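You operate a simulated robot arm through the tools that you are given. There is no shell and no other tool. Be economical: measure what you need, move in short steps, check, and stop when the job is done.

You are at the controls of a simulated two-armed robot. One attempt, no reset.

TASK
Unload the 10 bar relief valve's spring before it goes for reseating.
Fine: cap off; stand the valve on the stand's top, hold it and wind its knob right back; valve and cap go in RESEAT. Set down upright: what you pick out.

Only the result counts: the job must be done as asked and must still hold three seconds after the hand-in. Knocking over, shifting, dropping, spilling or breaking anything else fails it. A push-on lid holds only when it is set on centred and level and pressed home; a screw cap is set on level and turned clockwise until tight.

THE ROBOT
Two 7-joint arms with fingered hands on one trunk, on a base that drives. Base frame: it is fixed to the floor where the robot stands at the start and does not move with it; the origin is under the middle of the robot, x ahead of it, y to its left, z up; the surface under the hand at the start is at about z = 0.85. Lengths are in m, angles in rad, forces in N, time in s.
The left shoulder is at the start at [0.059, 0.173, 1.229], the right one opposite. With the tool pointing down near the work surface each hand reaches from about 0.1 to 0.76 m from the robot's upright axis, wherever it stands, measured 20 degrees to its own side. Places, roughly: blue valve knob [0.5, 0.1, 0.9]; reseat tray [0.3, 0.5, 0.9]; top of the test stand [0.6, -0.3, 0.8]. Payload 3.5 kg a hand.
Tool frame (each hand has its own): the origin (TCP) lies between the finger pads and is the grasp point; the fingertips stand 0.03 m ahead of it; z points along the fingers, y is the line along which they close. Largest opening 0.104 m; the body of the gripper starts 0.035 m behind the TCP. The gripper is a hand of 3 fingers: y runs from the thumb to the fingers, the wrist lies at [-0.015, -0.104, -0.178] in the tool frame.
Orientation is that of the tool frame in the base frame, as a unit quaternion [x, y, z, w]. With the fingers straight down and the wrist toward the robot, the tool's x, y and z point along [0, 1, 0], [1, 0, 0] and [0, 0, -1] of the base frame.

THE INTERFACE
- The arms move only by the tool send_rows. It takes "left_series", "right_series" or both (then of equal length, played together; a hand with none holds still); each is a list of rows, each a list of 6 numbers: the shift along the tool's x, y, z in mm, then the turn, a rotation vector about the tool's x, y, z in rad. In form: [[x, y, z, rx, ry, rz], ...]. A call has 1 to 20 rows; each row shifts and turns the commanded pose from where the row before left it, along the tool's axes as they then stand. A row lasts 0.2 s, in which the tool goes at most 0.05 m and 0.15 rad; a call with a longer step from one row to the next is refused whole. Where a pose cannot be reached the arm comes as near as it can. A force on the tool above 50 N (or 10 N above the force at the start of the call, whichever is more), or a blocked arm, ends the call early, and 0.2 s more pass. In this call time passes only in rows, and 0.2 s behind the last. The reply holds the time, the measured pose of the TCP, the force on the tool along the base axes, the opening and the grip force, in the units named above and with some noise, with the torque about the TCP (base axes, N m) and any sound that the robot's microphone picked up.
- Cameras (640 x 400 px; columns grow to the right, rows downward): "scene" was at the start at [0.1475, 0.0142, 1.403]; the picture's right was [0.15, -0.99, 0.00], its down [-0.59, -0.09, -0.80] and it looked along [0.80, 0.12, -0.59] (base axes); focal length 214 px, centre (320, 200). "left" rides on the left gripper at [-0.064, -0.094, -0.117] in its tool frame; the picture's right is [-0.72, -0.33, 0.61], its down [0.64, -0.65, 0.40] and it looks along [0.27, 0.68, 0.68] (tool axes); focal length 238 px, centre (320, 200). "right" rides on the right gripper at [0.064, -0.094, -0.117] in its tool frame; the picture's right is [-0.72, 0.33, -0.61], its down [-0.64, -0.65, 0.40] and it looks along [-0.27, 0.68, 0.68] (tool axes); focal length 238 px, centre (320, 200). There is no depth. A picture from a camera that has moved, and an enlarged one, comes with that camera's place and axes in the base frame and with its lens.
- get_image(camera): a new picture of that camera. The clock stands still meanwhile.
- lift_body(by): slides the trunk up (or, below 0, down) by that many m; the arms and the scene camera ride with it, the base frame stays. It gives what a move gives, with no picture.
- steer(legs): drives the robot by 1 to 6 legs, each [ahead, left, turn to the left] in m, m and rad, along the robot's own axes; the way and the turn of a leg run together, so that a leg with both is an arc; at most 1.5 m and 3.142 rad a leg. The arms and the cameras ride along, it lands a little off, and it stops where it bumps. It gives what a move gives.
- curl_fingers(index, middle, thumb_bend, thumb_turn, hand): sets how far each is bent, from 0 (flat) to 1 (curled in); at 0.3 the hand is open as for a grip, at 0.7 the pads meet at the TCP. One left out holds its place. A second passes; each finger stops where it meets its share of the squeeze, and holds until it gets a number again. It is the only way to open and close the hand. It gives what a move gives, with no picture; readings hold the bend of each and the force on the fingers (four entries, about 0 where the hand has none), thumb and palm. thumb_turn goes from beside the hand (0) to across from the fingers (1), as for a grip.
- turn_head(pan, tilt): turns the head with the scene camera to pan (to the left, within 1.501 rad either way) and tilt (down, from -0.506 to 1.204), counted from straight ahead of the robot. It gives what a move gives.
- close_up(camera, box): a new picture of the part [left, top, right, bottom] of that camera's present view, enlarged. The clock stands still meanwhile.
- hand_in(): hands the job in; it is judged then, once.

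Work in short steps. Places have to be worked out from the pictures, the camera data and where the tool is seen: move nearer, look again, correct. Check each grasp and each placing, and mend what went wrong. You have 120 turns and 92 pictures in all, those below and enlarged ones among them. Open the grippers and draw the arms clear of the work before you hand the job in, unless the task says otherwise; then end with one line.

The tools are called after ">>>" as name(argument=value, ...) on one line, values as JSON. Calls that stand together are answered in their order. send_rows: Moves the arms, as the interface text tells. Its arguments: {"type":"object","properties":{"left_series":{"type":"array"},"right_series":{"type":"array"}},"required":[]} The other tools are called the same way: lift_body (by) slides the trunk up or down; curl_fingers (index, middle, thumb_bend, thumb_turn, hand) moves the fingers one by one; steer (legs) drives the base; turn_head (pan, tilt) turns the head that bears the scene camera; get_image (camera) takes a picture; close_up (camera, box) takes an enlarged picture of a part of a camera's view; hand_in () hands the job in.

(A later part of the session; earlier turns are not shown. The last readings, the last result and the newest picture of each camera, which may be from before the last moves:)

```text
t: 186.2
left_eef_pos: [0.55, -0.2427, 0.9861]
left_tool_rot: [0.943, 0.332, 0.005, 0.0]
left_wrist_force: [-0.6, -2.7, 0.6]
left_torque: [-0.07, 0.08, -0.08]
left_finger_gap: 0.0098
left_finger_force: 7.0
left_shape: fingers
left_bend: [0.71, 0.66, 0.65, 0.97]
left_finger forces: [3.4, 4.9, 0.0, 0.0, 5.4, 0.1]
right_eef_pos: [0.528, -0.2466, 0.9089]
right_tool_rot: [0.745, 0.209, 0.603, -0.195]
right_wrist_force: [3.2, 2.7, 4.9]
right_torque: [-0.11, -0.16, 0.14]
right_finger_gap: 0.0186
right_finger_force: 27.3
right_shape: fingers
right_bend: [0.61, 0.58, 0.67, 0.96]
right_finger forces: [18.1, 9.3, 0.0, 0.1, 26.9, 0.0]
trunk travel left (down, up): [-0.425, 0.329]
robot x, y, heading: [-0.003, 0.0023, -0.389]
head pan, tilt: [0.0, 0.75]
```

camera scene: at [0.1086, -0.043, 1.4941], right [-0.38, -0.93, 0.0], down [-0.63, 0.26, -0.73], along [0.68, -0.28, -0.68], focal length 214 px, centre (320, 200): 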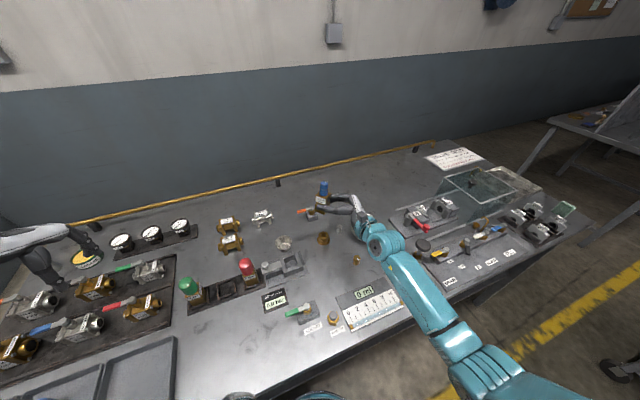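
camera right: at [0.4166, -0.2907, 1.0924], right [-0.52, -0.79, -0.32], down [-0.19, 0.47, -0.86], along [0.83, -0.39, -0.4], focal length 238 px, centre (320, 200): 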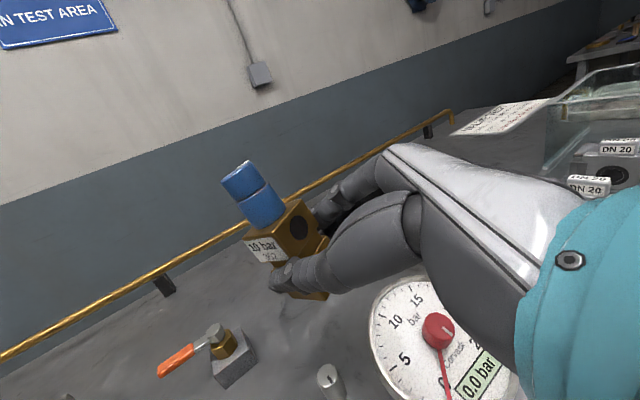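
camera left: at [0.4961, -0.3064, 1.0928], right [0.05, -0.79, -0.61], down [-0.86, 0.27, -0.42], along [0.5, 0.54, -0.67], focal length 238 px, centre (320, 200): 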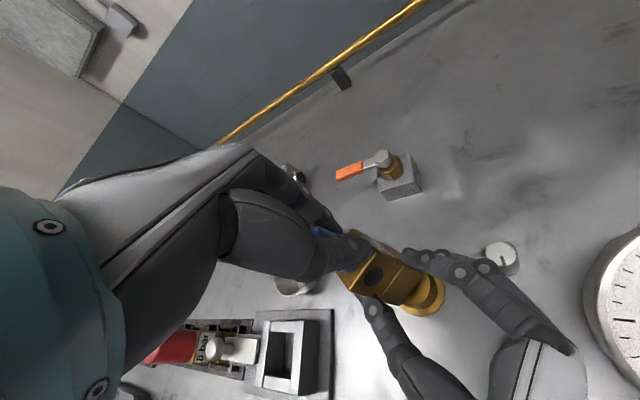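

These strokes hold well. I run six more identical strokes so the knob is certain to reach its back stop (at the stop the fingers just slip).

>>> curl_fingers(hand="left", index=0.5, middle=0.5, thumb_bend=0.5)

>>> send_rows(left_series=[[0, 0, 0, 0, 0, 0.14], [0, 0, 0, 0, 0, 0.14], [0, 0, 0, 0, 0, 0.14]])

>>> curl_fingers(hand="left", index=0.73, middle=0.72, thumb_bend=0.72)

>>> send_rows(left_series=[[0, 0, 0, 0, 0, -0.14], [0, 0, 0, 0, 0, -0.14], [0, 0, 0, 0, 0, -0.14]])

>>> curl_fingers(hand="left", index=0.5, middle=0.5, thumb_bend=0.5)

>>> send_rows(left_series=[[0, 0, 0, 0, 0, 0.14], [0, 0, 0, 0, 0, 0.14], [0, 0, 0, 0, 0, 0.14]])

>>> curl_fingers(hand="left", index=0.73, middle=0.72, thumb_bend=0.72)

>>> send_rows(left_series=[[0, 0, 0, 0, 0, -0.14], [0, 0, 0, 0, 0, -0.14], [0, 0, 0, 0, 0, -0.14]])

>>> curl_fingers(hand="left", index=0.5, middle=0.5, thumb_bend=0.5)

>>> send_rows(left_series=[[0, 0, 0, 0, 0, 0.14], [0, 0, 0, 0, 0, 0.14], [0, 0, 0, 0, 0, 0.14]])

>>> curl_fingers(hand="left", index=0.73, middle=0.72, thumb_bend=0.72)

>>> send_rows(left_series=[[0, 0, 0, 0, 0, -0.14], [0, 0, 0, 0, 0, -0.14], [0, 0, 0, 0, 0, -0.14]])

>>> curl_fingers(hand="left", index=0.5, middle=0.5, thumb_bend=0.5)

>>> send_rows(left_series=[[0, 0, 0, 0, 0, 0.14], [0, 0, 0, 0, 0, 0.14], [0, 0, 0, 0, 0, 0.14]])

>>> curl_fingers(hand="left", index=0.73, middle=0.72, thumb_bend=0.72)

```text
t: 187.2
left_eef_pos: [0.552, -0.2413, 0.986]
left_tool_rot: [0.944, 0.331, 0.006, 0.0]
left_wrist_force: [0.9, 0.8, -0.1]
left_torque: [0.01, -0.03, 0.03]
left_finger_gap: 0.0515
left_finger_force: 0.1
left_shape: fingers
left_bend: [0.5, 0.5, 0.5, 0.97]
left_finger forces: [0.1, 0.1, 0.0, 0.0, 0.0, 0.0]
right_eef_pos: [0.5285, -0.2473, 0.9091]
right_tool_rot: [0.746, 0.208, 0.603, -0.194]
right_wrist_force: [1.9, -0.7, 3.7]
right_torque: [0.01, -0.19, -0.02]
right_finger_gap: 0.0184
right_finger_force: 26.8
right_shape: fingers
right_bend: [0.61, 0.58, 0.67, 0.95]
right_finger forces: [21.1, 8.2, 0.0, 0.0, 25.5, 0.1]
trunk travel left (down, up): [-0.425, 0.329]
robot x, y, heading: [-0.0016, 0.0016, -0.389]
head pan, tilt: [0.0, 0.75]
```

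```text
t: 188.0
left_eef_pos: [0.5498, -0.2413, 0.9855]
left_tool_rot: [0.992, 0.126, 0.005, -0.002]
left_wrist_force: [-0.8, -0.9, -0.1]
left_torque: [-0.01, -0.01, 0.0]
left_finger_gap: 0.0512
left_finger_force: 0.1
left_shape: fingers
left_bend: [0.5, 0.5, 0.5, 0.97]
left_finger forces: [0.1, 0.0, 0.0, 0.0, 0.0, 0.0]
right_eef_pos: [0.5279, -0.2468, 0.9094]
right_tool_rot: [0.746, 0.208, 0.603, -0.193]
right_wrist_force: [1.9, -2.0, 4.5]
right_torque: [-0.03, -0.2, -0.02]
right_finger_gap: 0.0186
right_finger_force: 27.5
right_shape: fingers
right_bend: [0.61, 0.58, 0.67, 0.95]
right_finger forces: [20.8, 8.1, 0.0, 0.0, 25.5, 0.0]
trunk travel left (down, up): [-0.425, 0.329]
robot x, y, heading: [-0.0005, -0.0006, -0.386]
head pan, tilt: [0.0, 0.75]
```

```text
t: 189.0
left_eef_pos: [0.551, -0.2402, 0.9858]
left_tool_rot: [0.992, 0.126, 0.005, -0.002]
left_wrist_force: [1.3, -0.8, -1.1]
left_torque: [0.08, 0.04, -0.01]
left_finger_gap: 0.0157
left_finger_force: 10.4
left_shape: fingers
left_bend: [0.71, 0.66, 0.63, 0.97]
left_finger forces: [6.3, 5.2, 0.0, 0.1, 9.5, 0.1]
right_eef_pos: [0.528, -0.2464, 0.9082]
right_tool_rot: [0.746, 0.208, 0.602, -0.194]
right_wrist_force: [-2.3, 1.1, 5.1]
right_torque: [-0.05, -0.29, 0.1]
right_finger_gap: 0.0183
right_finger_force: 27.8
right_shape: fingers
right_bend: [0.61, 0.58, 0.67, 0.96]
right_finger forces: [19.6, 8.7, 0.0, 0.0, 27.1, 0.0]
trunk travel left (down, up): [-0.425, 0.329]
robot x, y, heading: [0.0004, -0.0008, -0.388]
head pan, tilt: [0.0, 0.75]
```

```text
t: 189.8
left_eef_pos: [0.5507, -0.2416, 0.9851]
left_tool_rot: [0.943, 0.332, 0.004, 0.0]
left_wrist_force: [-1.0, -2.0, -0.6]
left_torque: [-0.02, 0.01, -0.08]
left_finger_gap: 0.0087
left_finger_force: 8.5
left_shape: fingers
left_bend: [0.72, 0.65, 0.65, 0.97]
left_finger forces: [4.5, 6.1, 0.1, 0.0, 6.2, 0.0]
right_eef_pos: [0.5286, -0.2469, 0.9089]
right_tool_rot: [0.746, 0.209, 0.602, -0.194]
right_wrist_force: [1.6, 3.6, 6.3]
right_torque: [-0.17, -0.22, 0.11]
right_finger_gap: 0.0183
right_finger_force: 27.6
right_shape: fingers
right_bend: [0.62, 0.58, 0.67, 0.96]
right_finger forces: [18.3, 9.4, 0.1, 0.1, 27.1, 0.0]
trunk travel left (down, up): [-0.425, 0.329]
robot x, y, heading: [-0.0022, -0.0017, -0.388]
head pan, tilt: [0.0, 0.75]
```

```text
t: 190.8
left_eef_pos: [0.5502, -0.24, 0.9859]
left_tool_rot: [0.944, 0.331, 0.006, 0.0]
left_wrist_force: [0.4, -0.3, 0.0]
left_torque: [0.0, -0.01, -0.05]
left_finger_gap: 0.0516
left_finger_force: 0.0
left_shape: fingers
left_bend: [0.5, 0.5, 0.5, 0.97]
left_finger forces: [0.0, 0.0, 0.0, 0.0, 0.0, 0.0]
right_eef_pos: [0.5286, -0.2477, 0.9078]
right_tool_rot: [0.746, 0.209, 0.602, -0.194]
right_wrist_force: [2.0, -1.5, 3.8]
right_torque: [0.02, -0.24, -0.05]
right_finger_gap: 0.0184
right_finger_force: 27.7
right_shape: fingers
right_bend: [0.61, 0.59, 0.67, 0.96]
right_finger forces: [21.1, 8.3, 0.0, 0.0, 25.4, 0.0]
trunk travel left (down, up): [-0.425, 0.329]
robot x, y, heading: [-0.0009, 0.0015, -0.387]
head pan, tilt: [0.0, 0.75]
```

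```text
t: 191.6
left_eef_pos: [0.5512, -0.2404, 0.9847]
left_tool_rot: [0.992, 0.126, 0.005, -0.002]
left_wrist_force: [-0.2, -0.5, -1.1]
left_torque: [0.01, 0.02, -0.04]
left_finger_gap: 0.0517
left_finger_force: 0.1
left_shape: fingers
left_bend: [0.5, 0.5, 0.5, 0.97]
left_finger forces: [0.2, 0.0, 0.0, 0.0, 0.0, 0.0]
right_eef_pos: [0.5281, -0.2472, 0.9092]
right_tool_rot: [0.746, 0.208, 0.602, -0.194]
right_wrist_force: [1.3, -1.6, 3.8]
right_torque: [-0.03, -0.2, -0.08]
right_finger_gap: 0.0182
right_finger_force: 27.1
right_shape: fingers
right_bend: [0.61, 0.58, 0.67, 0.96]
right_finger forces: [21.1, 8.6, 0.0, 0.1, 25.4, 0.1]
trunk travel left (down, up): [-0.425, 0.329]
robot x, y, heading: [0.0036, -0.0012, -0.382]
head pan, tilt: [0.0, 0.75]
```

```text
t: 192.6
left_eef_pos: [0.5495, -0.2408, 0.9851]
left_tool_rot: [0.992, 0.126, 0.004, -0.001]
left_wrist_force: [1.3, -1.4, -1.2]
left_torque: [0.07, 0.0, -0.04]
left_finger_gap: 0.0151
left_finger_force: 10.9
left_shape: fingers
left_bend: [0.71, 0.66, 0.63, 0.97]
left_finger forces: [6.4, 5.3, 0.1, 0.1, 9.2, 0.1]
right_eef_pos: [0.5299, -0.246, 0.9089]
right_tool_rot: [0.746, 0.208, 0.602, -0.194]
right_wrist_force: [-1.5, 1.3, 6.0]
right_torque: [-0.02, -0.3, 0.08]
right_finger_gap: 0.0185
right_finger_force: 27.9
right_shape: fingers
right_bend: [0.61, 0.58, 0.67, 0.96]
right_finger forces: [19.3, 8.9, 0.0, 0.0, 27.1, 0.0]
trunk travel left (down, up): [-0.425, 0.329]
robot x, y, heading: [0.0001, 0.0004, -0.385]
head pan, tilt: [0.0, 0.75]
```

```text
t: 193.4
left_eef_pos: [0.551, -0.2414, 0.9848]
left_tool_rot: [0.943, 0.332, 0.005, 0.0]
left_wrist_force: [-2.4, -3.1, 0.2]
left_torque: [-0.04, 0.12, -0.05]
left_finger_gap: 0.0086
left_finger_force: 8.2
left_shape: fingers
left_bend: [0.72, 0.66, 0.65, 0.97]
left_finger forces: [4.6, 5.6, 0.0, 0.0, 6.5, 0.1]
right_eef_pos: [0.5281, -0.2462, 0.909]
right_tool_rot: [0.746, 0.209, 0.602, -0.194]
right_wrist_force: [4.2, 3.5, 5.4]
right_torque: [-0.13, -0.22, 0.1]
right_finger_gap: 0.0185
right_finger_force: 27.2
right_shape: fingers
right_bend: [0.61, 0.58, 0.67, 0.96]
right_finger forces: [18.3, 9.5, 0.0, 0.0, 27.2, 0.0]
trunk travel left (down, up): [-0.425, 0.329]
robot x, y, heading: [0.0017, -0.0003, -0.389]
head pan, tilt: [0.0, 0.75]
```

```text
t: 194.4
left_eef_pos: [0.5502, -0.2401, 0.985]
left_tool_rot: [0.944, 0.331, 0.007, 0.0]
left_wrist_force: [0.3, -0.2, 0.0]
left_torque: [0.03, -0.02, 0.0]
left_finger_gap: 0.0515
left_finger_force: 0.0
left_shape: fingers
left_bend: [0.5, 0.5, 0.5, 0.97]
left_finger forces: [0.1, 0.0, 0.0, 0.1, 0.1, 0.0]
right_eef_pos: [0.5286, -0.2485, 0.9085]
right_tool_rot: [0.746, 0.208, 0.602, -0.194]
right_wrist_force: [1.3, -0.5, 3.3]
right_torque: [-0.02, -0.18, 0.01]
right_finger_gap: 0.0187
right_finger_force: 27.5
right_shape: fingers
right_bend: [0.61, 0.58, 0.67, 0.95]
right_finger forces: [21.2, 8.2, 0.0, 0.0, 25.8, 0.0]
trunk travel left (down, up): [-0.425, 0.329]
robot x, y, heading: [0.0005, 0.0017, -0.392]
head pan, tilt: [0.0, 0.75]
```

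```text
t: 195.2
left_eef_pos: [0.5527, -0.2411, 0.9851]
left_tool_rot: [0.992, 0.126, 0.005, -0.002]
left_wrist_force: [-0.4, 0.2, -0.7]
left_torque: [0.02, 0.01, 0.01]
left_finger_gap: 0.0514
left_finger_force: 0.0
left_shape: fingers
left_bend: [0.5, 0.5, 0.5, 0.97]
left_finger forces: [0.1, 0.0, 0.0, 0.0, 0.0, 0.0]
right_eef_pos: [0.5283, -0.2473, 0.9093]
right_tool_rot: [0.746, 0.208, 0.603, -0.194]
right_wrist_force: [1.3, -2.4, 3.1]
right_torque: [-0.03, -0.23, -0.09]
right_finger_gap: 0.0183
right_finger_force: 27.5
right_shape: fingers
right_bend: [0.61, 0.58, 0.67, 0.96]
right_finger forces: [20.9, 8.6, 0.0, 0.1, 25.7, 0.0]
trunk travel left (down, up): [-0.425, 0.329]
robot x, y, heading: [0.0001, 0.0006, -0.381]
head pan, tilt: [0.0, 0.75]
```

```text
t: 196.2
left_eef_pos: [0.5512, -0.2403, 0.985]
left_tool_rot: [0.992, 0.126, 0.005, -0.001]
left_wrist_force: [1.0, -0.3, -2.1]
left_torque: [0.07, -0.01, -0.03]
left_finger_gap: 0.016
left_finger_force: 10.8
left_shape: fingers
left_bend: [0.71, 0.67, 0.63, 0.97]
left_finger forces: [6.8, 5.1, 0.0, 0.0, 9.7, 0.1]
right_eef_pos: [0.5296, -0.2476, 0.9087]
right_tool_rot: [0.746, 0.208, 0.602, -0.193]
right_wrist_force: [-1.0, 0.3, 5.0]
right_torque: [-0.07, -0.24, 0.05]
right_finger_gap: 0.0184
right_finger_force: 27.8
right_shape: fingers
right_bend: [0.61, 0.58, 0.67, 0.96]
right_finger forces: [19.7, 9.1, 0.0, 0.0, 27.4, 0.0]
trunk travel left (down, up): [-0.425, 0.329]
robot x, y, heading: [-0.0006, 0.0001, -0.392]
head pan, tilt: [0.0, 0.75]
```

```text
t: 197.0
left_eef_pos: [0.5517, -0.2418, 0.9851]
left_tool_rot: [0.943, 0.332, 0.005, 0.0]
left_wrist_force: [-0.2, -1.6, -0.6]
left_torque: [-0.04, 0.09, -0.08]
left_finger_gap: 0.0104
left_finger_force: 9.0
left_shape: fingers
left_bend: [0.72, 0.66, 0.65, 0.97]
left_finger forces: [4.8, 5.7, 0.1, 0.0, 6.6, 0.0]
right_eef_pos: [0.5284, -0.2469, 0.9089]
right_tool_rot: [0.745, 0.208, 0.603, -0.194]
right_wrist_force: [0.8, 2.8, 5.9]
right_torque: [-0.12, -0.28, 0.11]
right_finger_gap: 0.0185
right_finger_force: 28.1
right_shape: fingers
right_bend: [0.61, 0.58, 0.67, 0.96]
right_finger forces: [18.5, 9.3, 0.1, 0.0, 27.6, 0.0]
trunk travel left (down, up): [-0.425, 0.329]
robot x, y, heading: [-0.0001, 0.0008, -0.387]
head pan, tilt: [0.0, 0.75]
```

```text
t: 198.0
left_eef_pos: [0.5504, -0.2411, 0.9865]
left_tool_rot: [0.944, 0.33, 0.006, 0.0]
left_wrist_force: [0.3, 0.2, -0.1]
left_torque: [-0.01, 0.0, -0.01]
left_finger_gap: 0.0515
left_finger_force: 0.1
left_shape: fingers
left_bend: [0.5, 0.5, 0.5, 0.97]
left_finger forces: [0.0, 0.0, 0.0, 0.1, 0.1, 0.0]
right_eef_pos: [0.5278, -0.2482, 0.9077]
right_tool_rot: [0.745, 0.208, 0.603, -0.194]
right_wrist_force: [2.2, -0.9, 3.6]
right_torque: [-0.02, -0.23, -0.05]
right_finger_gap: 0.0187
right_finger_force: 27.6
right_shape: fingers
right_bend: [0.61, 0.58, 0.67, 0.96]
right_finger forces: [21.5, 8.1, 0.0, 0.1, 26.2, 0.0]
trunk travel left (down, up): [-0.425, 0.329]
robot x, y, heading: [0.002, 0.0007, -0.384]
head pan, tilt: [0.0, 0.75]
```

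```text
t: 198.8
left_eef_pos: [0.5506, -0.242, 0.9851]
left_tool_rot: [0.992, 0.126, 0.005, -0.002]
left_wrist_force: [-0.5, 0.7, -1.0]
left_torque: [0.01, 0.0, 0.02]
left_finger_gap: 0.0515
left_finger_force: 0.0
left_shape: fingers
left_bend: [0.5, 0.5, 0.5, 0.97]
left_finger forces: [0.0, 0.1, 0.1, 0.1, 0.0, 0.1]
right_eef_pos: [0.5287, -0.248, 0.9079]
right_tool_rot: [0.746, 0.209, 0.602, -0.193]
right_wrist_force: [2.0, -0.5, 3.7]
right_torque: [0.0, -0.2, -0.02]
right_finger_gap: 0.0186
right_finger_force: 27.1
right_shape: fingers
right_bend: [0.61, 0.58, 0.67, 0.96]
right_finger forces: [21.4, 8.3, 0.0, 0.0, 26.1, 0.0]
trunk travel left (down, up): [-0.425, 0.329]
robot x, y, heading: [0.0027, 0.0022, -0.387]
head pan, tilt: [0.0, 0.75]
```

```text
t: 199.8
left_eef_pos: [0.5509, -0.2409, 0.986]
left_tool_rot: [0.992, 0.126, 0.005, 0.0]
left_wrist_force: [0.8, -0.2, -1.9]
left_torque: [0.04, 0.03, 0.0]
left_finger_gap: 0.0159
left_finger_force: 10.2
left_shape: fingers
left_bend: [0.71, 0.66, 0.63, 0.97]
left_finger forces: [6.5, 5.3, 0.0, 0.0, 9.2, 0.0]
right_eef_pos: [0.5277, -0.2469, 0.9089]
right_tool_rot: [0.746, 0.208, 0.602, -0.194]
right_wrist_force: [-2.0, 0.9, 5.8]
right_torque: [-0.05, -0.27, 0.11]
right_finger_gap: 0.0185
right_finger_force: 28.1
right_shape: fingers
right_bend: [0.61, 0.58, 0.67, 0.96]
right_finger forces: [19.9, 8.6, 0.1, 0.0, 27.8, 0.0]
trunk travel left (down, up): [-0.425, 0.329]
robot x, y, heading: [-0.0012, -0.0035, -0.388]
head pan, tilt: [0.0, 0.75]
```

>>> send_rows(left_series=[[0, 0, 0, 0, 0, -0.14], [0, 0, 0, 0, 0, -0.14], [0, 0, 0, 0, 0, -0.14]])

>>> curl_fingers(hand="left", index=0.5, middle=0.5, thumb_bend=0.5)

>>> send_rows(left_series=[[0, 0, 0, 0, 0, 0.14], [0, 0, 0, 0, 0, 0.14], [0, 0, 0, 0, 0, 0.14]])

>>> curl_fingers(hand="left", index=0.73, middle=0.72, thumb_bend=0.72)

>>> send_rows(left_series=[[0, 0, 0, 0, 0, -0.14], [0, 0, 0, 0, 0, -0.14], [0, 0, 0, 0, 0, -0.14]])

```text
t: 200.6
left_eef_pos: [0.5504, -0.2407, 0.9848]
left_tool_rot: [0.944, 0.331, 0.004, 0.0]
left_wrist_force: [-1.6, -2.5, 0.1]
left_torque: [-0.01, 0.08, -0.08]
left_finger_gap: 0.0094
left_finger_force: 8.3
left_shape: fingers
left_bend: [0.72, 0.66, 0.65, 0.97]
left_finger forces: [4.6, 5.7, 0.1, 0.0, 6.5, 0.0]
right_eef_pos: [0.5289, -0.2461, 0.9088]
right_tool_rot: [0.746, 0.209, 0.602, -0.195]
right_wrist_force: [1.4, 3.7, 5.9]
right_torque: [-0.1, -0.2, 0.17]
right_finger_gap: 0.0185
right_finger_force: 28.2
right_shape: fingers
right_bend: [0.61, 0.58, 0.67, 0.96]
right_finger forces: [18.8, 9.5, 0.0, 0.0, 27.9, 0.0]
trunk travel left (down, up): [-0.425, 0.329]
robot x, y, heading: [-0.0014, 0.0015, -0.383]
head pan, tilt: [0.0, 0.75]
```

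```text
t: 201.6
left_eef_pos: [0.5522, -0.2415, 0.9854]
left_tool_rot: [0.943, 0.331, 0.006, 0.0]
left_wrist_force: [0.1, 0.1, 0.0]
left_torque: [-0.01, -0.03, -0.01]
left_finger_gap: 0.0515
left_finger_force: 0.1
left_shape: fingers
left_bend: [0.5, 0.5, 0.5, 0.97]
left_finger forces: [0.1, 0.0, 0.0, 0.0, 0.1, 0.0]
right_eef_pos: [0.5286, -0.247, 0.9094]
right_tool_rot: [0.745, 0.208, 0.603, -0.194]
right_wrist_force: [2.0, -2.1, 3.6]
right_torque: [0.02, -0.19, -0.04]
right_finger_gap: 0.0187
right_finger_force: 27.8
right_shape: fingers
right_bend: [0.61, 0.58, 0.67, 0.96]
right_finger forces: [21.8, 8.4, 0.0, 0.1, 26.1, 0.1]
trunk travel left (down, up): [-0.425, 0.329]
robot x, y, heading: [0.0025, -0.0002, -0.387]
head pan, tilt: [0.0, 0.75]
```

```text
t: 202.4
left_eef_pos: [0.5519, -0.2399, 0.9854]
left_tool_rot: [0.992, 0.126, 0.005, -0.002]
left_wrist_force: [-0.1, 0.2, 0.1]
left_torque: [0.0, -0.02, 0.01]
left_finger_gap: 0.0517
left_finger_force: 0.1
left_shape: fingers
left_bend: [0.5, 0.5, 0.5, 0.97]
left_finger forces: [0.1, 0.1, 0.0, 0.0, 0.0, 0.0]
right_eef_pos: [0.5285, -0.2475, 0.9081]
right_tool_rot: [0.746, 0.208, 0.602, -0.194]
right_wrist_force: [1.3, -1.4, 3.0]
right_torque: [-0.02, -0.2, -0.04]
right_finger_gap: 0.0184
right_finger_force: 28.1
right_shape: fingers
right_bend: [0.61, 0.58, 0.67, 0.96]
right_finger forces: [21.5, 8.6, 0.1, 0.1, 25.9, 0.2]
trunk travel left (down, up): [-0.425, 0.329]
robot x, y, heading: [0.0022, 0.0003, -0.383]
head pan, tilt: [0.0, 0.75]
```

```text
t: 203.4
left_eef_pos: [0.5507, -0.2404, 0.9855]
left_tool_rot: [0.992, 0.127, 0.005, -0.002]
left_wrist_force: [0.9, 0.0, -1.2]
left_torque: [0.08, 0.03, -0.02]
left_finger_gap: 0.016
left_finger_force: 10.9
left_shape: fingers
left_bend: [0.71, 0.66, 0.63, 0.97]
left_finger forces: [6.6, 5.2, 0.0, 0.0, 9.4, 0.0]
right_eef_pos: [0.5286, -0.2467, 0.9086]
right_tool_rot: [0.746, 0.208, 0.602, -0.195]
right_wrist_force: [-2.1, 0.1, 5.0]
right_torque: [-0.05, -0.27, 0.08]
right_finger_gap: 0.0188
right_finger_force: 27.9
right_shape: fingers
right_bend: [0.61, 0.58, 0.67, 0.96]
right_finger forces: [20.0, 9.0, 0.1, 0.0, 27.5, 0.0]
trunk travel left (down, up): [-0.425, 0.329]
robot x, y, heading: [-0.0001, 0.0008, -0.387]
head pan, tilt: [0.0, 0.75]
```

```text
t: 204.2
left_eef_pos: [0.5513, -0.2414, 0.985]
left_tool_rot: [0.944, 0.331, 0.004, 0.001]
left_wrist_force: [-0.8, -2.2, 0.5]
left_torque: [-0.02, 0.08, -0.07]
left_finger_gap: 0.0099
left_finger_force: 8.4
left_shape: fingers
left_bend: [0.72, 0.65, 0.65, 0.97]
left_finger forces: [4.9, 5.7, 0.0, 0.0, 6.4, 0.0]
right_eef_pos: [0.5293, -0.2469, 0.9093]
right_tool_rot: [0.745, 0.209, 0.602, -0.194]
right_wrist_force: [2.0, 3.8, 5.9]
right_torque: [-0.11, -0.18, 0.14]
right_finger_gap: 0.0184
right_finger_force: 28.2
right_shape: fingers
right_bend: [0.61, 0.58, 0.67, 0.96]
right_finger forces: [18.7, 9.4, 0.0, 0.0, 27.9, 0.0]
trunk travel left (down, up): [-0.425, 0.329]
robot x, y, heading: [0.0052, 0.0013, -0.386]
head pan, tilt: [0.0, 0.75]
```

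The six strokes ended identically, which could mean the stop is reached or that the fingers only slip. I test by turning clockwise a little from a fresh grip and back, comparing how the grip deforms each way.

>>> curl_fingers(hand="left", index=0.5, middle=0.5, thumb_bend=0.5)

>>> curl_fingers(hand="left", index=0.73, middle=0.72, thumb_bend=0.72)

>>> send_rows(left_series=[[0, 0, 0, 0, 0, 0.14], [0, 0, 0, 0, 0, 0.14], [0, 0, 0, 0, 0, 0.14]])

>>> send_rows(left_series=[[0, 0, 0, 0, 0, -0.14], [0, 0, 0, 0, 0, -0.14], [0, 0, 0, 0, 0, -0.14]])

>>> send_rows(left_series=[[0, 0, 0, 0, 0, -0.14], [0, 0, 0, 0, 0, -0.14], [0, 0, 0, 0, 0, -0.14]])

```text
t: 205.2
left_eef_pos: [0.5511, -0.2404, 0.9862]
left_tool_rot: [0.944, 0.33, 0.006, -0.001]
left_wrist_force: [0.5, -0.4, -0.4]
left_torque: [0.01, -0.02, 0.0]
left_finger_gap: 0.0516
left_finger_force: 0.0
left_shape: fingers
left_bend: [0.5, 0.5, 0.5, 0.97]
left_finger forces: [0.0, 0.1, 0.0, 0.0, 0.0, 0.1]
right_eef_pos: [0.5281, -0.247, 0.9082]
right_tool_rot: [0.746, 0.208, 0.602, -0.195]
right_wrist_force: [2.1, -1.7, 3.5]
right_torque: [0.0, -0.21, -0.07]
right_finger_gap: 0.0183
right_finger_force: 28.4
right_shape: fingers
right_bend: [0.61, 0.58, 0.67, 0.96]
right_finger forces: [22.1, 8.2, 0.0, 0.0, 26.2, 0.0]
trunk travel left (down, up): [-0.425, 0.329]
robot x, y, heading: [-0.0029, 0.0018, -0.385]
head pan, tilt: [0.0, 0.75]
```

```text
t: 206.2
left_eef_pos: [0.5504, -0.2411, 0.9852]
left_tool_rot: [0.944, 0.33, 0.005, -0.001]
left_wrist_force: [1.4, -1.0, -2.4]
left_torque: [0.07, 0.0, -0.05]
left_finger_gap: 0.0154
left_finger_force: 11.2
left_shape: fingers
left_bend: [0.71, 0.66, 0.63, 0.97]
left_finger forces: [6.9, 5.7, 0.1, 0.0, 9.5, 0.1]
right_eef_pos: [0.5283, -0.2468, 0.9077]
right_tool_rot: [0.746, 0.208, 0.602, -0.194]
right_wrist_force: [-3.3, 0.9, 6.2]
right_torque: [0.01, -0.34, 0.11]
right_finger_gap: 0.0186
right_finger_force: 29.1
right_shape: fingers
right_bend: [0.61, 0.58, 0.67, 0.96]
right_finger forces: [20.7, 8.7, 0.0, 0.1, 28.1, 0.0]
trunk travel left (down, up): [-0.425, 0.329]
robot x, y, heading: [-0.0036, 0.0021, -0.39]
head pan, tilt: [0.0, 0.75]
```

```text
t: 207.0
left_eef_pos: [0.5514, -0.2412, 0.9856]
left_tool_rot: [0.992, 0.126, 0.005, 0.0]
left_wrist_force: [1.4, -2.3, -0.4]
left_torque: [-0.07, -0.05, 0.1]
left_finger_gap: 0.0139
left_finger_force: 10.7
left_shape: fingers
left_bend: [0.72, 0.71, 0.65, 0.94]
left_finger forces: [6.3, 6.0, 0.0, 0.0, 9.3, 0.0]
right_eef_pos: [0.5282, -0.247, 0.9087]
right_tool_rot: [0.745, 0.209, 0.603, -0.193]
right_wrist_force: [-0.1, 1.9, 5.1]
right_torque: [-0.11, -0.28, -0.05]
right_finger_gap: 0.0182
right_finger_force: 27.9
right_shape: fingers
right_bend: [0.61, 0.58, 0.67, 0.96]
right_finger forces: [20.7, 8.3, 0.1, 0.0, 27.0, 0.0]
trunk travel left (down, up): [-0.425, 0.329]
robot x, y, heading: [-0.0018, 0.0062, -0.391]
head pan, tilt: [0.0, 0.75]
```

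```text
t: 207.8
left_eef_pos: [0.5509, -0.2416, 0.985]
left_tool_rot: [0.943, 0.332, 0.006, 0.0]
left_wrist_force: [0.6, -2.2, -0.3]
left_torque: [-0.03, -0.04, -0.11]
left_finger_gap: 0.0142
left_finger_force: 11.3
left_shape: fingers
left_bend: [0.72, 0.66, 0.64, 0.97]
left_finger forces: [6.3, 8.1, 0.0, 0.1, 8.8, 0.0]
right_eef_pos: [0.5297, -0.2473, 0.9077]
right_tool_rot: [0.746, 0.207, 0.603, -0.194]
right_wrist_force: [0.2, 2.8, 5.8]
right_torque: [-0.07, -0.26, 0.17]
right_finger_gap: 0.0185
right_finger_force: 28.8
right_shape: fingers
right_bend: [0.61, 0.58, 0.67, 0.96]
right_finger forces: [20.3, 9.0, 0.0, 0.0, 28.2, 0.0]
trunk travel left (down, up): [-0.425, 0.329]
robot x, y, heading: [0.0007, -0.0015, -0.384]
head pan, tilt: [0.0, 0.75]
```

```text
t: 208.6
left_eef_pos: [0.5503, -0.2418, 0.9868]
left_tool_rot: [0.854, 0.521, 0.006, 0.002]
left_wrist_force: [1.1, -5.9, 1.0]
left_torque: [-0.15, 0.0, -0.02]
left_finger_gap: 0.0008
left_finger_force: 5.9
left_shape: fingers
left_bend: [0.73, 0.66, 0.69, 0.96]
left_finger forces: [2.9, 5.8, 0.0, 0.1, 4.7, 0.0]
right_eef_pos: [0.5293, -0.2451, 0.9083]
right_tool_rot: [0.746, 0.209, 0.602, -0.195]
right_wrist_force: [1.4, 6.2, 6.3]
right_torque: [-0.18, -0.3, 0.14]
right_finger_gap: 0.0179
right_finger_force: 27.7
right_shape: fingers
right_bend: [0.62, 0.58, 0.67, 0.97]
right_finger forces: [18.7, 8.6, 0.0, 0.0, 27.5, 0.0]
trunk travel left (down, up): [-0.425, 0.329]
robot x, y, heading: [-0.0016, 0.0012, -0.387]
head pan, tilt: [0.0, 0.75]
```

Decisive result: clockwise the knob follows the grip, and on return it follows until the original angle. Past that the fingers only slip, so the knob is hard on its back stop. I open the left hand, raise the trunk to lift the valve and clear the left hand upward.

>>> curl_fingers(hand="left", index=0.35, middle=0.35, thumb_bend=0.35)

>>> send_rows(left_series=[[0, 0, -40, 0, 0, 0], [0, 0, -40, 0, 0, 0], [40, -10, 0, 0, 0, 0], [40, -10, 0, 0, 0, 0], [40, -10, 0, 0, 0, 0]])

>>> send_rows(right_series=[[4.9, -0.2, -1, 0, 0, 0], [14.7, -0.6, -3, 0, 0, 0], [24.5, -1, -5, 0, 0, 0]])

>>> lift_body(by=0.11)

```text
t: 209.6
left_eef_pos: [0.5507, -0.2406, 0.9862]
left_tool_rot: [0.854, 0.52, 0.006, 0.001]
left_wrist_force: [-0.1, 0.6, 0.4]
left_torque: [-0.02, 0.06, -0.03]
left_finger_gap: 0.0901
left_finger_force: 0.1
left_shape: fingers
left_bend: [0.35, 0.35, 0.35, 0.97]
left_finger forces: [0.1, 0.0, 0.1, 0.0, 0.0, 0.0]
right_eef_pos: [0.5281, -0.2476, 0.9076]
right_tool_rot: [0.746, 0.209, 0.602, -0.194]
right_wrist_force: [1.8, -2.3, 3.4]
right_torque: [-0.02, -0.25, -0.08]
right_finger_gap: 0.0185
right_finger_force: 28.3
right_shape: fingers
right_bend: [0.62, 0.59, 0.67, 0.96]
right_finger forces: [22.2, 8.6, 0.0, 0.1, 26.0, 0.1]
trunk travel left (down, up): [-0.425, 0.329]
robot x, y, heading: [0.0004, 0.0022, -0.389]
head pan, tilt: [0.0, 0.75]
```

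```text
t: 210.8
left_eef_pos: [0.5788, -0.1188, 1.0684]
left_tool_rot: [0.855, 0.519, 0.006, 0.001]
left_wrist_force: [-0.3, 0.7, -0.5]
left_torque: [-0.02, 0.01, 0.0]
left_finger_gap: 0.0903
left_finger_force: 0.0
left_shape: fingers
left_bend: [0.35, 0.35, 0.35, 0.97]
left_finger forces: [0.0, 0.1, 0.0, 0.1, 0.1, 0.0]
right_eef_pos: [0.5276, -0.2476, 0.9084]
right_tool_rot: [0.747, 0.208, 0.602, -0.193]
right_wrist_force: [1.1, -0.5, 5.0]
right_torque: [-0.06, -0.19, -0.07]
right_finger_gap: 0.0185
right_finger_force: 28.5
right_shape: fingers
right_bend: [0.62, 0.59, 0.67, 0.96]
right_finger forces: [21.6, 8.4, 0.0, 0.0, 26.3, 0.0]
trunk travel left (down, up): [-0.425, 0.329]
robot x, y, heading: [0.0008, 0.0005, -0.383]
head pan, tilt: [0.0, 0.75]
```

```text
t: 211.6
left_eef_pos: [0.5792, -0.1222, 1.0674]
left_tool_rot: [0.854, 0.519, 0.005, 0.001]
left_wrist_force: [0.3, -0.5, 0.6]
left_torque: [-0.01, -0.01, 0.01]
left_finger_gap: 0.0902
left_finger_force: 0.0
left_shape: fingers
left_bend: [0.35, 0.35, 0.35, 0.97]
left_finger forces: [0.0, 0.1, 0.1, 0.1, 0.0, 0.0]
right_eef_pos: [0.5308, -0.2455, 0.9525]
right_tool_rot: [0.746, 0.209, 0.602, -0.195]
right_wrist_force: [0.7, 0.2, -4.8]
right_torque: [-0.06, 0.04, 0.0]
right_finger_gap: 0.0185
right_finger_force: 27.3
right_shape: fingers
right_bend: [0.62, 0.59, 0.67, 0.96]
right_finger forces: [19.5, 8.0, 0.0, 0.0, 26.3, 0.0]
trunk travel left (down, up): [-0.425, 0.329]
robot x, y, heading: [-0.0011, 0.0002, -0.383]
head pan, tilt: [0.0, 0.75]
```

```text
t: 213.1
left_eef_pos: [0.5789, -0.1209, 1.1757]
left_tool_rot: [0.854, 0.521, 0.005, 0.0]
left_wrist_force: [-0.1, 0.5, 0.1]
left_torque: [0.01, 0.01, 0.01]
left_finger_gap: 0.0904
left_finger_force: 0.0
left_shape: fingers
left_bend: [0.35, 0.35, 0.35, 0.97]
left_finger forces: [0.0, 0.0, 0.0, 0.0, 0.1, 0.0]
right_eef_pos: [0.5298, -0.2468, 1.063]
right_tool_rot: [0.746, 0.208, 0.602, -0.194]
right_wrist_force: [-0.1, 0.1, -4.9]
right_torque: [-0.05, 0.09, 0.02]
right_finger_gap: 0.0184
right_finger_force: 26.7
right_shape: fingers
right_bend: [0.62, 0.59, 0.67, 0.96]
right_finger forces: [19.3, 8.1, 0.0, 0.1, 26.2, 0.0]
trunk travel left (down, up): [-0.535, 0.219]
robot x, y, heading: [0.0001, -0.0037, -0.383]
head pan, tilt: [0.0, 0.75]
```

The valve hangs securely at z≈1.06. I turn the base 1.45 rad left so the right hand swings over the RESEAT tray.

>>> steer(legs=[[0, 0, 1.45]])

```text
t: 217.0
left_eef_pos: [0.1943, 0.558, 1.1748]
left_tool_rot: [0.299, 0.954, 0.004, -0.002]
left_wrist_force: [0.0, 0.5, 0.5]
left_torque: [-0.01, -0.01, 0.0]
left_finger_gap: 0.0904
left_finger_force: 0.0
left_shape: fingers
left_bend: [0.35, 0.35, 0.35, 0.97]
left_finger forces: [0.1, 0.0, 0.0, 0.0, 0.0, 0.0]
right_eef_pos: [0.3126, 0.494, 1.0643]
right_tool_rot: [0.424, 0.648, 0.325, -0.543]
right_wrist_force: [-0.2, -0.9, -4.3]
right_torque: [-0.12, -0.04, 0.02]
right_finger_gap: 0.0181
right_finger_force: 25.6
right_shape: fingers
right_bend: [0.62, 0.59, 0.67, 0.96]
right_finger forces: [18.6, 7.8, 0.0, 0.0, 24.4, 0.0]
trunk travel left (down, up): [-0.535, 0.219]
robot x, y, heading: [0.0015, -0.0002, 1.052]
head pan, tilt: [0.0, 0.75]
```

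The hand is at (0.313, 0.494). I shift so the valve's axis sits at about (0.285, 0.485), clear of the cap, and lower to just above the tray floor.

>>> send_rows(right_series=[[-32, -4.5, 3.2, 0, 0, 0], [-32, -4.5, 3.2, 0, 0, 0], [-32, -4.5, 3.2, 0, 0, 0], [-32, -4.5, 3.2, 0, 0, 0], [-30, -4.5, 3.2, 0, 0, 0]])

>>> send_rows(right_series=[[-3.9, 0.2, 0.8, 0, 0, 0], [-3.9, 0.2, 0.8, 0, 0, 0]])

```text
t: 218.2
left_eef_pos: [0.1946, 0.5583, 1.1765]
left_tool_rot: [0.3, 0.954, 0.004, -0.002]
left_wrist_force: [0.1, -0.3, 0.3]
left_torque: [0.01, -0.01, 0.0]
left_finger_gap: 0.0904
left_finger_force: 0.1
left_shape: fingers
left_bend: [0.35, 0.35, 0.35, 0.97]
left_finger forces: [0.1, 0.0, 0.0, 0.0, 0.0, 0.0]
right_eef_pos: [0.2909, 0.4423, 0.941]
right_tool_rot: [0.423, 0.649, 0.324, -0.542]
right_wrist_force: [0.9, 0.2, -4.6]
right_torque: [-0.09, -0.06, 0.02]
right_finger_gap: 0.0182
right_finger_force: 26.0
right_shape: fingers
right_bend: [0.62, 0.59, 0.67, 0.96]
right_finger forces: [19.0, 8.0, 0.1, 0.0, 25.6, 0.1]
right hand out of reach, approached as far as the arm can: row 4, 5
trunk travel left (down, up): [-0.535, 0.219]
robot x, y, heading: [-0.0018, -0.0021, 1.05]
head pan, tilt: [0.0, 0.75]
```

```text
t: 218.8
left_eef_pos: [0.1945, 0.5579, 1.1757]
left_tool_rot: [0.299, 0.954, 0.004, -0.003]
left_wrist_force: [-0.2, -1.0, -0.4]
left_torque: [-0.01, 0.02, 0.03]
left_finger_gap: 0.0903
left_finger_force: 0.1
left_shape: fingers
left_bend: [0.35, 0.35, 0.35, 0.97]
left_finger forces: [0.1, 0.1, 0.0, 0.1, 0.0, 0.1]
right_eef_pos: [0.2919, 0.4417, 0.9405]
right_tool_rot: [0.424, 0.649, 0.324, -0.543]
right_wrist_force: [0.3, 0.1, -3.8]
right_torque: [-0.05, -0.04, 0.01]
right_finger_gap: 0.0181
right_finger_force: 26.3
right_shape: fingers
right_bend: [0.62, 0.59, 0.67, 0.96]
right_finger forces: [18.9, 8.0, 0.0, 0.1, 25.6, 0.0]
right hand out of reach, approached as far as the arm can: row 1, 2
trunk travel left (down, up): [-0.535, 0.219]
robot x, y, heading: [-0.0015, 0.0007, 1.054]
head pan, tilt: [0.0, 0.75]
```

The arm runs out of downward reach with the trunk this high, so I lower the trunk instead, then shift the valve 25 mm left.

>>> lift_body(by=-0.02)

>>> send_rows(right_series=[[2.5, 6.2, 10.5, 0, 0, 0], [2.5, 6.2, 10.5, 0, 0, 0]])

```text
t: 219.5
left_eef_pos: [0.1967, 0.5581, 1.1562]
left_tool_rot: [0.299, 0.954, 0.004, -0.004]
left_wrist_force: [-0.5, -0.5, -0.9]
left_torque: [0.01, 0.0, 0.0]
left_finger_gap: 0.0905
left_finger_force: 0.1
left_shape: fingers
left_bend: [0.35, 0.35, 0.35, 0.97]
left_finger forces: [0.0, 0.0, 0.1, 0.1, 0.0, 0.1]
right_eef_pos: [0.2918, 0.443, 0.9215]
right_tool_rot: [0.423, 0.649, 0.324, -0.542]
right_wrist_force: [-0.3, 0.2, -5.2]
right_torque: [-0.08, 0.01, 0.01]
right_finger_gap: 0.0183
right_finger_force: 25.8
right_shape: fingers
right_bend: [0.62, 0.59, 0.67, 0.96]
right_finger forces: [19.0, 8.0, 0.0, 0.1, 25.6, 0.1]
trunk travel left (down, up): [-0.515, 0.239]
robot x, y, heading: [0.0014, -0.0019, 1.052]
head pan, tilt: [0.0, 0.75]
```

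```text
t: 220.1
left_eef_pos: [0.1946, 0.5578, 1.1555]
left_tool_rot: [0.3, 0.954, 0.005, -0.003]
left_wrist_force: [0.2, 0.0, 0.3]
left_torque: [-0.02, 0.0, -0.04]
left_finger_gap: 0.0901
left_finger_force: 0.1
left_shape: fingers
left_bend: [0.35, 0.35, 0.35, 0.97]
left_finger forces: [0.1, 0.0, 0.0, 0.0, 0.0, 0.0]
right_eef_pos: [0.2901, 0.4427, 0.921]
right_tool_rot: [0.423, 0.649, 0.324, -0.543]
right_wrist_force: [0.4, 0.2, -4.7]
right_torque: [-0.05, -0.04, 0.01]
right_finger_gap: 0.0183
right_finger_force: 25.7
right_shape: fingers
right_bend: [0.62, 0.59, 0.67, 0.96]
right_finger forces: [19.0, 8.1, 0.0, 0.0, 25.6, 0.0]
right hand out of reach, approached as far as the arm can: row 1, 2
trunk travel left (down, up): [-0.515, 0.239]
robot x, y, heading: [0.0025, -0.0021, 1.048]
head pan, tilt: [0.0, 0.75]
```

That shift is out of the arm's reach too, so I make the 25 mm shift by driving the base slightly.

>>> steer(legs=[[0.026, 0.016, 0]])

```text
t: 220.9
left_eef_pos: [0.1949, 0.5876, 1.1563]
left_tool_rot: [0.299, 0.954, 0.004, -0.003]
left_wrist_force: [0.1, 0.3, -0.1]
left_torque: [-0.05, -0.02, -0.03]
left_finger_gap: 0.0904
left_finger_force: 0.1
left_shape: fingers
left_bend: [0.35, 0.35, 0.35, 0.97]
left_finger forces: [0.1, 0.0, 0.0, 0.0, 0.0, 0.0]
right_eef_pos: [0.2903, 0.4729, 0.921]
right_tool_rot: [0.424, 0.649, 0.324, -0.542]
right_wrist_force: [0.7, 0.5, -5.3]
right_torque: [-0.08, -0.02, -0.03]
right_finger_gap: 0.0182
right_finger_force: 26.4
right_shape: fingers
right_bend: [0.62, 0.59, 0.67, 0.96]
right_finger forces: [19.0, 8.0, 0.0, 0.1, 25.6, 0.0]
trunk travel left (down, up): [-0.515, 0.239]
robot x, y, heading: [-0.0025, 0.0309, 1.053]
head pan, tilt: [0.0, 0.75]
```

The valve is now at about (0.281, 0.491). I lower with the trunk, feeling for the floor.

>>> lift_body(by=-0.026)

>>> lift_body(by=-0.004)

>>> lift_body(by=-0.004)

```text
t: 221.6
left_eef_pos: [0.1934, 0.5864, 1.1302]
left_tool_rot: [0.299, 0.954, 0.005, -0.003]
left_wrist_force: [-0.4, 0.7, 0.5]
left_torque: [0.0, 0.02, 0.02]
left_finger_gap: 0.0902
left_finger_force: 0.0
left_shape: fingers
left_bend: [0.35, 0.35, 0.35, 0.97]
left_finger forces: [0.1, 0.0, 0.0, 0.0, 0.1, 0.0]
right_eef_pos: [0.2882, 0.4797, 0.9099]
right_tool_rot: [0.409, 0.646, 0.339, -0.548]
right_wrist_force: [-3.1, -9.9, 29.7]
right_torque: [-0.32, -1.66, -0.42]
right_finger_gap: 0.0186
right_finger_force: 44.5
right_shape: fingers
right_bend: [0.62, 0.58, 0.67, 0.96]
right_finger forces: [19.0, 42.8, 0.1, 0.0, 26.7, 0.0]
trunk travel left (down, up): [-0.489, 0.265]
robot x, y, heading: [-0.0003, 0.0274, 1.054]
head pan, tilt: [0.0, 0.75]
stopped: the force on the tool passed its limit at 53 N (the readings are from after the stop); the commanded pose is now the measured one
```

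```text
t: 222.1
left_eef_pos: [0.1932, 0.584, 1.1269]
left_tool_rot: [0.299, 0.954, 0.006, -0.002]
left_wrist_force: [-0.2, 0.2, -0.4]
left_torque: [-0.01, 0.01, -0.02]
left_finger_gap: 0.0902
left_finger_force: 0.0
left_shape: fingers
left_bend: [0.35, 0.35, 0.35, 0.97]
left_finger forces: [0.0, 0.0, 0.1, 0.1, 0.0, 0.0]
right_eef_pos: [0.2888, 0.4771, 0.9075]
right_tool_rot: [0.408, 0.645, 0.342, -0.548]
right_wrist_force: [-5.5, -12.1, 44.2]
right_torque: [-0.19, -2.27, -0.54]
right_finger_gap: 0.0182
right_finger_force: 51.9
right_shape: fingers
right_bend: [0.62, 0.58, 0.67, 0.96]
right_finger forces: [18.3, 58.3, 0.0, 0.1, 26.9, 0.0]
trunk travel left (down, up): [-0.485, 0.269]
robot x, y, heading: [-0.0002, 0.0307, 1.05]
head pan, tilt: [0.0, 0.75]
```

```text
t: 222.5
left_eef_pos: [0.1951, 0.5846, 1.1235]
left_tool_rot: [0.298, 0.954, 0.005, -0.004]
left_wrist_force: [0.1, 0.2, -0.1]
left_torque: [-0.08, 0.02, -0.03]
left_finger_gap: 0.0902
left_finger_force: 0.0
left_shape: fingers
left_bend: [0.35, 0.35, 0.35, 0.97]
left_finger forces: [0.1, 0.0, 0.1, 0.0, 0.0, 0.0]
right_eef_pos: [0.2903, 0.4815, 0.9087]
right_tool_rot: [0.403, 0.644, 0.349, -0.548]
right_wrist_force: [-3.8, -11.6, 33.2]
right_torque: [-0.38, -1.82, -0.58]
right_finger_gap: 0.0185
right_finger_force: 46.1
right_shape: fingers
right_bend: [0.62, 0.59, 0.67, 0.96]
right_finger forces: [19.2, 45.7, 0.1, 0.0, 27.2, 0.1]
trunk travel left (down, up): [-0.482, 0.272]
robot x, y, heading: [-0.0035, 0.0323, 1.053]
head pan, tilt: [0.0, 0.75]
stopped: the force on the tool passed its limit at 58 N (the readings are from after the stop); the commanded pose is now the measured one
```

The stop came from the middle finger's knuckles pressing on the cap standing next to it. I raise at once, undo the small tilt, and bring the robot round to face the tray squarely (heading ~0), so the fingers' side points away from the cap.

>>> lift_body(by=0.14)

>>> send_rows(right_series=[[0, 0, 0, 0, -0.047, 0.048]])

>>> steer(legs=[[0, 0, -1.053], [-0.254, 0.47, 0]])

```text
t: 224.2
left_eef_pos: [0.1946, 0.589, 1.2622]
left_tool_rot: [0.299, 0.954, 0.005, -0.003]
left_wrist_force: [-1.0, 0.4, -1.6]
left_torque: [-0.04, -0.01, -0.02]
left_finger_gap: 0.0901
left_finger_force: 0.1
left_shape: fingers
left_bend: [0.35, 0.35, 0.35, 0.97]
left_finger forces: [0.0, 0.0, 0.1, 0.1, 0.0, 0.0]
right_eef_pos: [0.2901, 0.481, 1.0488]
right_tool_rot: [0.406, 0.644, 0.346, -0.548]
right_wrist_force: [-0.3, -0.4, -4.6]
right_torque: [-0.05, -0.05, -0.01]
right_finger_gap: 0.0184
right_finger_force: 28.0
right_shape: fingers
right_bend: [0.62, 0.59, 0.67, 0.96]
right_finger forces: [20.9, 7.6, 0.0, 0.0, 27.3, 0.0]
trunk travel left (down, up): [-0.622, 0.132]
robot x, y, heading: [0.0037, 0.0288, 1.052]
head pan, tilt: [0.0, 0.75]
```

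```text
t: 224.6
left_eef_pos: [0.1942, 0.5882, 1.2629]
left_tool_rot: [0.298, 0.954, 0.003, -0.002]
left_wrist_force: [0.7, 0.2, 0.1]
left_torque: [-0.01, -0.02, -0.02]
left_finger_gap: 0.0903
left_finger_force: 0.1
left_shape: fingers
left_bend: [0.35, 0.35, 0.35, 0.97]
left_finger forces: [0.1, 0.1, 0.0, 0.1, 0.0, 0.0]
right_eef_pos: [0.2922, 0.4864, 1.0426]
right_tool_rot: [0.428, 0.648, 0.324, -0.54]
right_wrist_force: [-0.2, 0.4, -4.3]
right_torque: [-0.11, -0.01, -0.01]
right_finger_gap: 0.0183
right_finger_force: 27.9
right_shape: fingers
right_bend: [0.62, 0.59, 0.67, 0.96]
right_finger forces: [20.9, 7.7, 0.0, 0.0, 27.2, 0.0]
right hand out of reach, approached as far as the arm can: row 1
trunk travel left (down, up): [-0.622, 0.132]
robot x, y, heading: [-0.0012, 0.0285, 1.052]
head pan, tilt: [0.0, 0.75]
```

```text
t: 230.3
left_eef_pos: [0.3194, 0.6041, 1.2626]
left_tool_rot: [0.737, 0.676, 0.005, -0.001]
left_wrist_force: [0.1, 0.1, 0.2]
left_torque: [0.01, 0.03, 0.02]
left_finger_gap: 0.0904
left_finger_force: 0.1
left_shape: fingers
left_bend: [0.35, 0.35, 0.35, 0.97]
left_finger forces: [0.0, 0.1, 0.1, 0.1, 0.0, 0.1]
right_eef_pos: [0.2798, 0.4678, 1.0434]
right_tool_rot: [0.695, 0.345, 0.551, -0.307]
right_wrist_force: [-1.0, 1.2, -4.7]
right_torque: [-0.07, 0.04, 0.0]
right_finger_gap: 0.0181
right_finger_force: 26.8
right_shape: fingers
right_bend: [0.62, 0.59, 0.67, 0.96]
right_finger forces: [20.4, 7.5, 0.0, 0.0, 26.2, 0.1]
trunk travel left (down, up): [-0.622, 0.132]
robot x, y, heading: [-0.2617, 0.4973, 0.004]
head pan, tilt: [0.0, 0.75]
```

The hand is now at (0.280, 0.468), with the valve's axis at about (0.291, 0.484) and the fingers' side away from the cap. I lower with the trunk to just above the floor.

>>> lift_body(by=-0.144)

```text
t: 232.0
left_eef_pos: [0.3196, 0.6043, 1.119]
left_tool_rot: [0.736, 0.677, 0.005, -0.001]
left_wrist_force: [-0.5, -0.7, 0.2]
left_torque: [-0.01, -0.01, 0.0]
left_finger_gap: 0.0903
left_finger_force: 0.0
left_shape: fingers
left_bend: [0.35, 0.35, 0.35, 0.97]
left_finger forces: [0.0, 0.0, 0.0, 0.0, 0.0, 0.1]
right_eef_pos: [0.2785, 0.4683, 0.8884]
right_tool_rot: [0.698, 0.343, 0.547, -0.309]
right_wrist_force: [-0.8, -0.4, -2.6]
right_torque: [-0.05, 0.01, 0.03]
right_finger_gap: 0.0183
right_finger_force: 26.5
right_shape: fingers
right_bend: [0.62, 0.59, 0.67, 0.96]
right_finger forces: [19.8, 7.5, 0.0, 0.0, 26.3, 0.1]
trunk travel left (down, up): [-0.478, 0.276]
robot x, y, heading: [-0.2634, 0.4958, 0.001]
head pan, tilt: [0.0, 0.75]
```

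The force has dropped to -2.6 N, so the base is just touching. I lower 2 mm more to seat it.

>>> lift_body(by=-0.002)

>>> lift_body(by=-0.001)

```text
t: 232.6
left_eef_pos: [0.3188, 0.603, 1.1165]
left_tool_rot: [0.736, 0.677, 0.005, 0.0]
left_wrist_force: [0.1, 0.9, 0.5]
left_torque: [-0.04, 0.02, 0.0]
left_finger_gap: 0.0902
left_finger_force: 0.1
left_shape: fingers
left_bend: [0.35, 0.35, 0.35, 0.97]
left_finger forces: [0.0, 0.0, 0.1, 0.0, 0.0, 0.1]
right_eef_pos: [0.2795, 0.4672, 0.8879]
right_tool_rot: [0.698, 0.344, 0.548, -0.307]
right_wrist_force: [-2.2, -1.1, 4.7]
right_torque: [0.02, -0.15, -0.02]
right_finger_gap: 0.0184
right_finger_force: 26.2
right_shape: fingers
right_bend: [0.62, 0.59, 0.67, 0.96]
right_finger forces: [18.6, 7.3, 0.1, 0.0, 25.5, 0.0]
trunk travel left (down, up): [-0.476, 0.278]
robot x, y, heading: [-0.2632, 0.4938, -0.001]
head pan, tilt: [0.0, 0.75]
```

```text
t: 233.1
left_eef_pos: [0.3185, 0.6037, 1.1158]
left_tool_rot: [0.736, 0.677, 0.006, -0.001]
left_wrist_force: [-0.2, -0.3, 0.7]
left_torque: [0.03, -0.01, -0.02]
left_finger_gap: 0.0905
left_finger_force: 0.0
left_shape: fingers
left_bend: [0.35, 0.35, 0.35, 0.97]
left_finger forces: [0.0, 0.0, 0.1, 0.0, 0.1, 0.0]
right_eef_pos: [0.2782, 0.4681, 0.8876]
right_tool_rot: [0.698, 0.344, 0.548, -0.308]
right_wrist_force: [-2.7, -1.9, 10.3]
right_torque: [0.1, -0.31, -0.01]
right_finger_gap: 0.0182
right_finger_force: 26.2
right_shape: fingers
right_bend: [0.62, 0.59, 0.67, 0.95]
right_finger forces: [18.7, 7.2, 0.0, 0.0, 26.7, 0.0]
trunk travel left (down, up): [-0.475, 0.279]
robot x, y, heading: [-0.2574, 0.4956, 0.005]
head pan, tilt: [0.0, 0.75]
```

Firm contact under the valve base (about 15 N). I open the right hand in small even steps.

>>> curl_fingers(hand="right", index=0.59, middle=0.56, thumb_bend=0.63)

>>> curl_fingers(hand="right", index=0.54, middle=0.52, thumb_bend=0.56)

>>> curl_fingers(hand="right", index=0.46, middle=0.45, thumb_bend=0.46)

```text
t: 234.1
left_eef_pos: [0.319, 0.6042, 1.1167]
left_tool_rot: [0.737, 0.676, 0.005, 0.0]
left_wrist_force: [0.1, -0.8, 0.2]
left_torque: [-0.02, -0.02, 0.0]
left_finger_gap: 0.0901
left_finger_force: 0.1
left_shape: fingers
left_bend: [0.35, 0.35, 0.35, 0.97]
left_finger forces: [0.1, 0.0, 0.0, 0.2, 0.0, 0.0]
right_eef_pos: [0.2777, 0.4701, 0.8865]
right_tool_rot: [0.698, 0.343, 0.547, -0.309]
right_wrist_force: [-3.0, 1.5, 12.5]
right_torque: [0.2, -0.36, 0.04]
right_finger_gap: 0.0209
right_finger_force: 14.0
right_shape: fingers
right_bend: [0.61, 0.56, 0.63, 0.97]
right_finger forces: [16.3, 0.3, 0.0, 0.1, 10.7, 0.4]
trunk travel left (down, up): [-0.475, 0.279]
robot x, y, heading: [-0.2598, 0.4964, 0.004]
head pan, tilt: [0.0, 0.75]
```

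```text
t: 235.1
left_eef_pos: [0.3197, 0.6039, 1.1159]
left_tool_rot: [0.736, 0.677, 0.005, -0.001]
left_wrist_force: [0.5, 0.7, -0.4]
left_torque: [-0.03, -0.02, 0.01]
left_finger_gap: 0.0902
left_finger_force: 0.0
left_shape: fingers
left_bend: [0.35, 0.35, 0.35, 0.97]
left_finger forces: [0.0, 0.0, 0.0, 0.1, 0.0, 0.0]
right_eef_pos: [0.2786, 0.469, 0.8841]
right_tool_rot: [0.699, 0.343, 0.547, -0.308]
right_wrist_force: [-0.6, -0.4, 1.8]
right_torque: [-0.18, 0.13, -0.03]
right_finger_gap: 0.0397
right_finger_force: 1.1
right_shape: fingers
right_bend: [0.54, 0.52, 0.56, 0.97]
right_finger forces: [0.1, 0.0, 0.1, 0.0, 0.0, 2.5]
trunk travel left (down, up): [-0.475, 0.279]
robot x, y, heading: [-0.2597, 0.4911, -0.001]
head pan, tilt: [0.0, 0.75]
```

```text
t: 236.1
left_eef_pos: [0.3197, 0.6039, 1.1149]
left_tool_rot: [0.736, 0.677, 0.004, -0.001]
left_wrist_force: [0.3, -0.1, -0.2]
left_torque: [-0.02, 0.02, -0.01]
left_finger_gap: 0.0904
left_finger_force: 0.1
left_shape: fingers
left_bend: [0.35, 0.35, 0.35, 0.97]
left_finger forces: [0.1, 0.1, 0.0, 0.1, 0.1, 0.0]
right_eef_pos: [0.2782, 0.4687, 0.8854]
right_tool_rot: [0.699, 0.343, 0.546, -0.309]
right_wrist_force: [-0.3, -0.3, 1.4]
right_torque: [-0.11, 0.06, 0.02]
right_finger_gap: 0.0616
right_finger_force: 1.1
right_shape: fingers
right_bend: [0.46, 0.45, 0.46, 0.97]
right_finger forces: [0.1, 0.0, 0.0, 0.0, 0.0, 1.7]
trunk travel left (down, up): [-0.475, 0.279]
robot x, y, heading: [-0.2622, 0.4985, 0.004]
head pan, tilt: [0.0, 0.75]
```

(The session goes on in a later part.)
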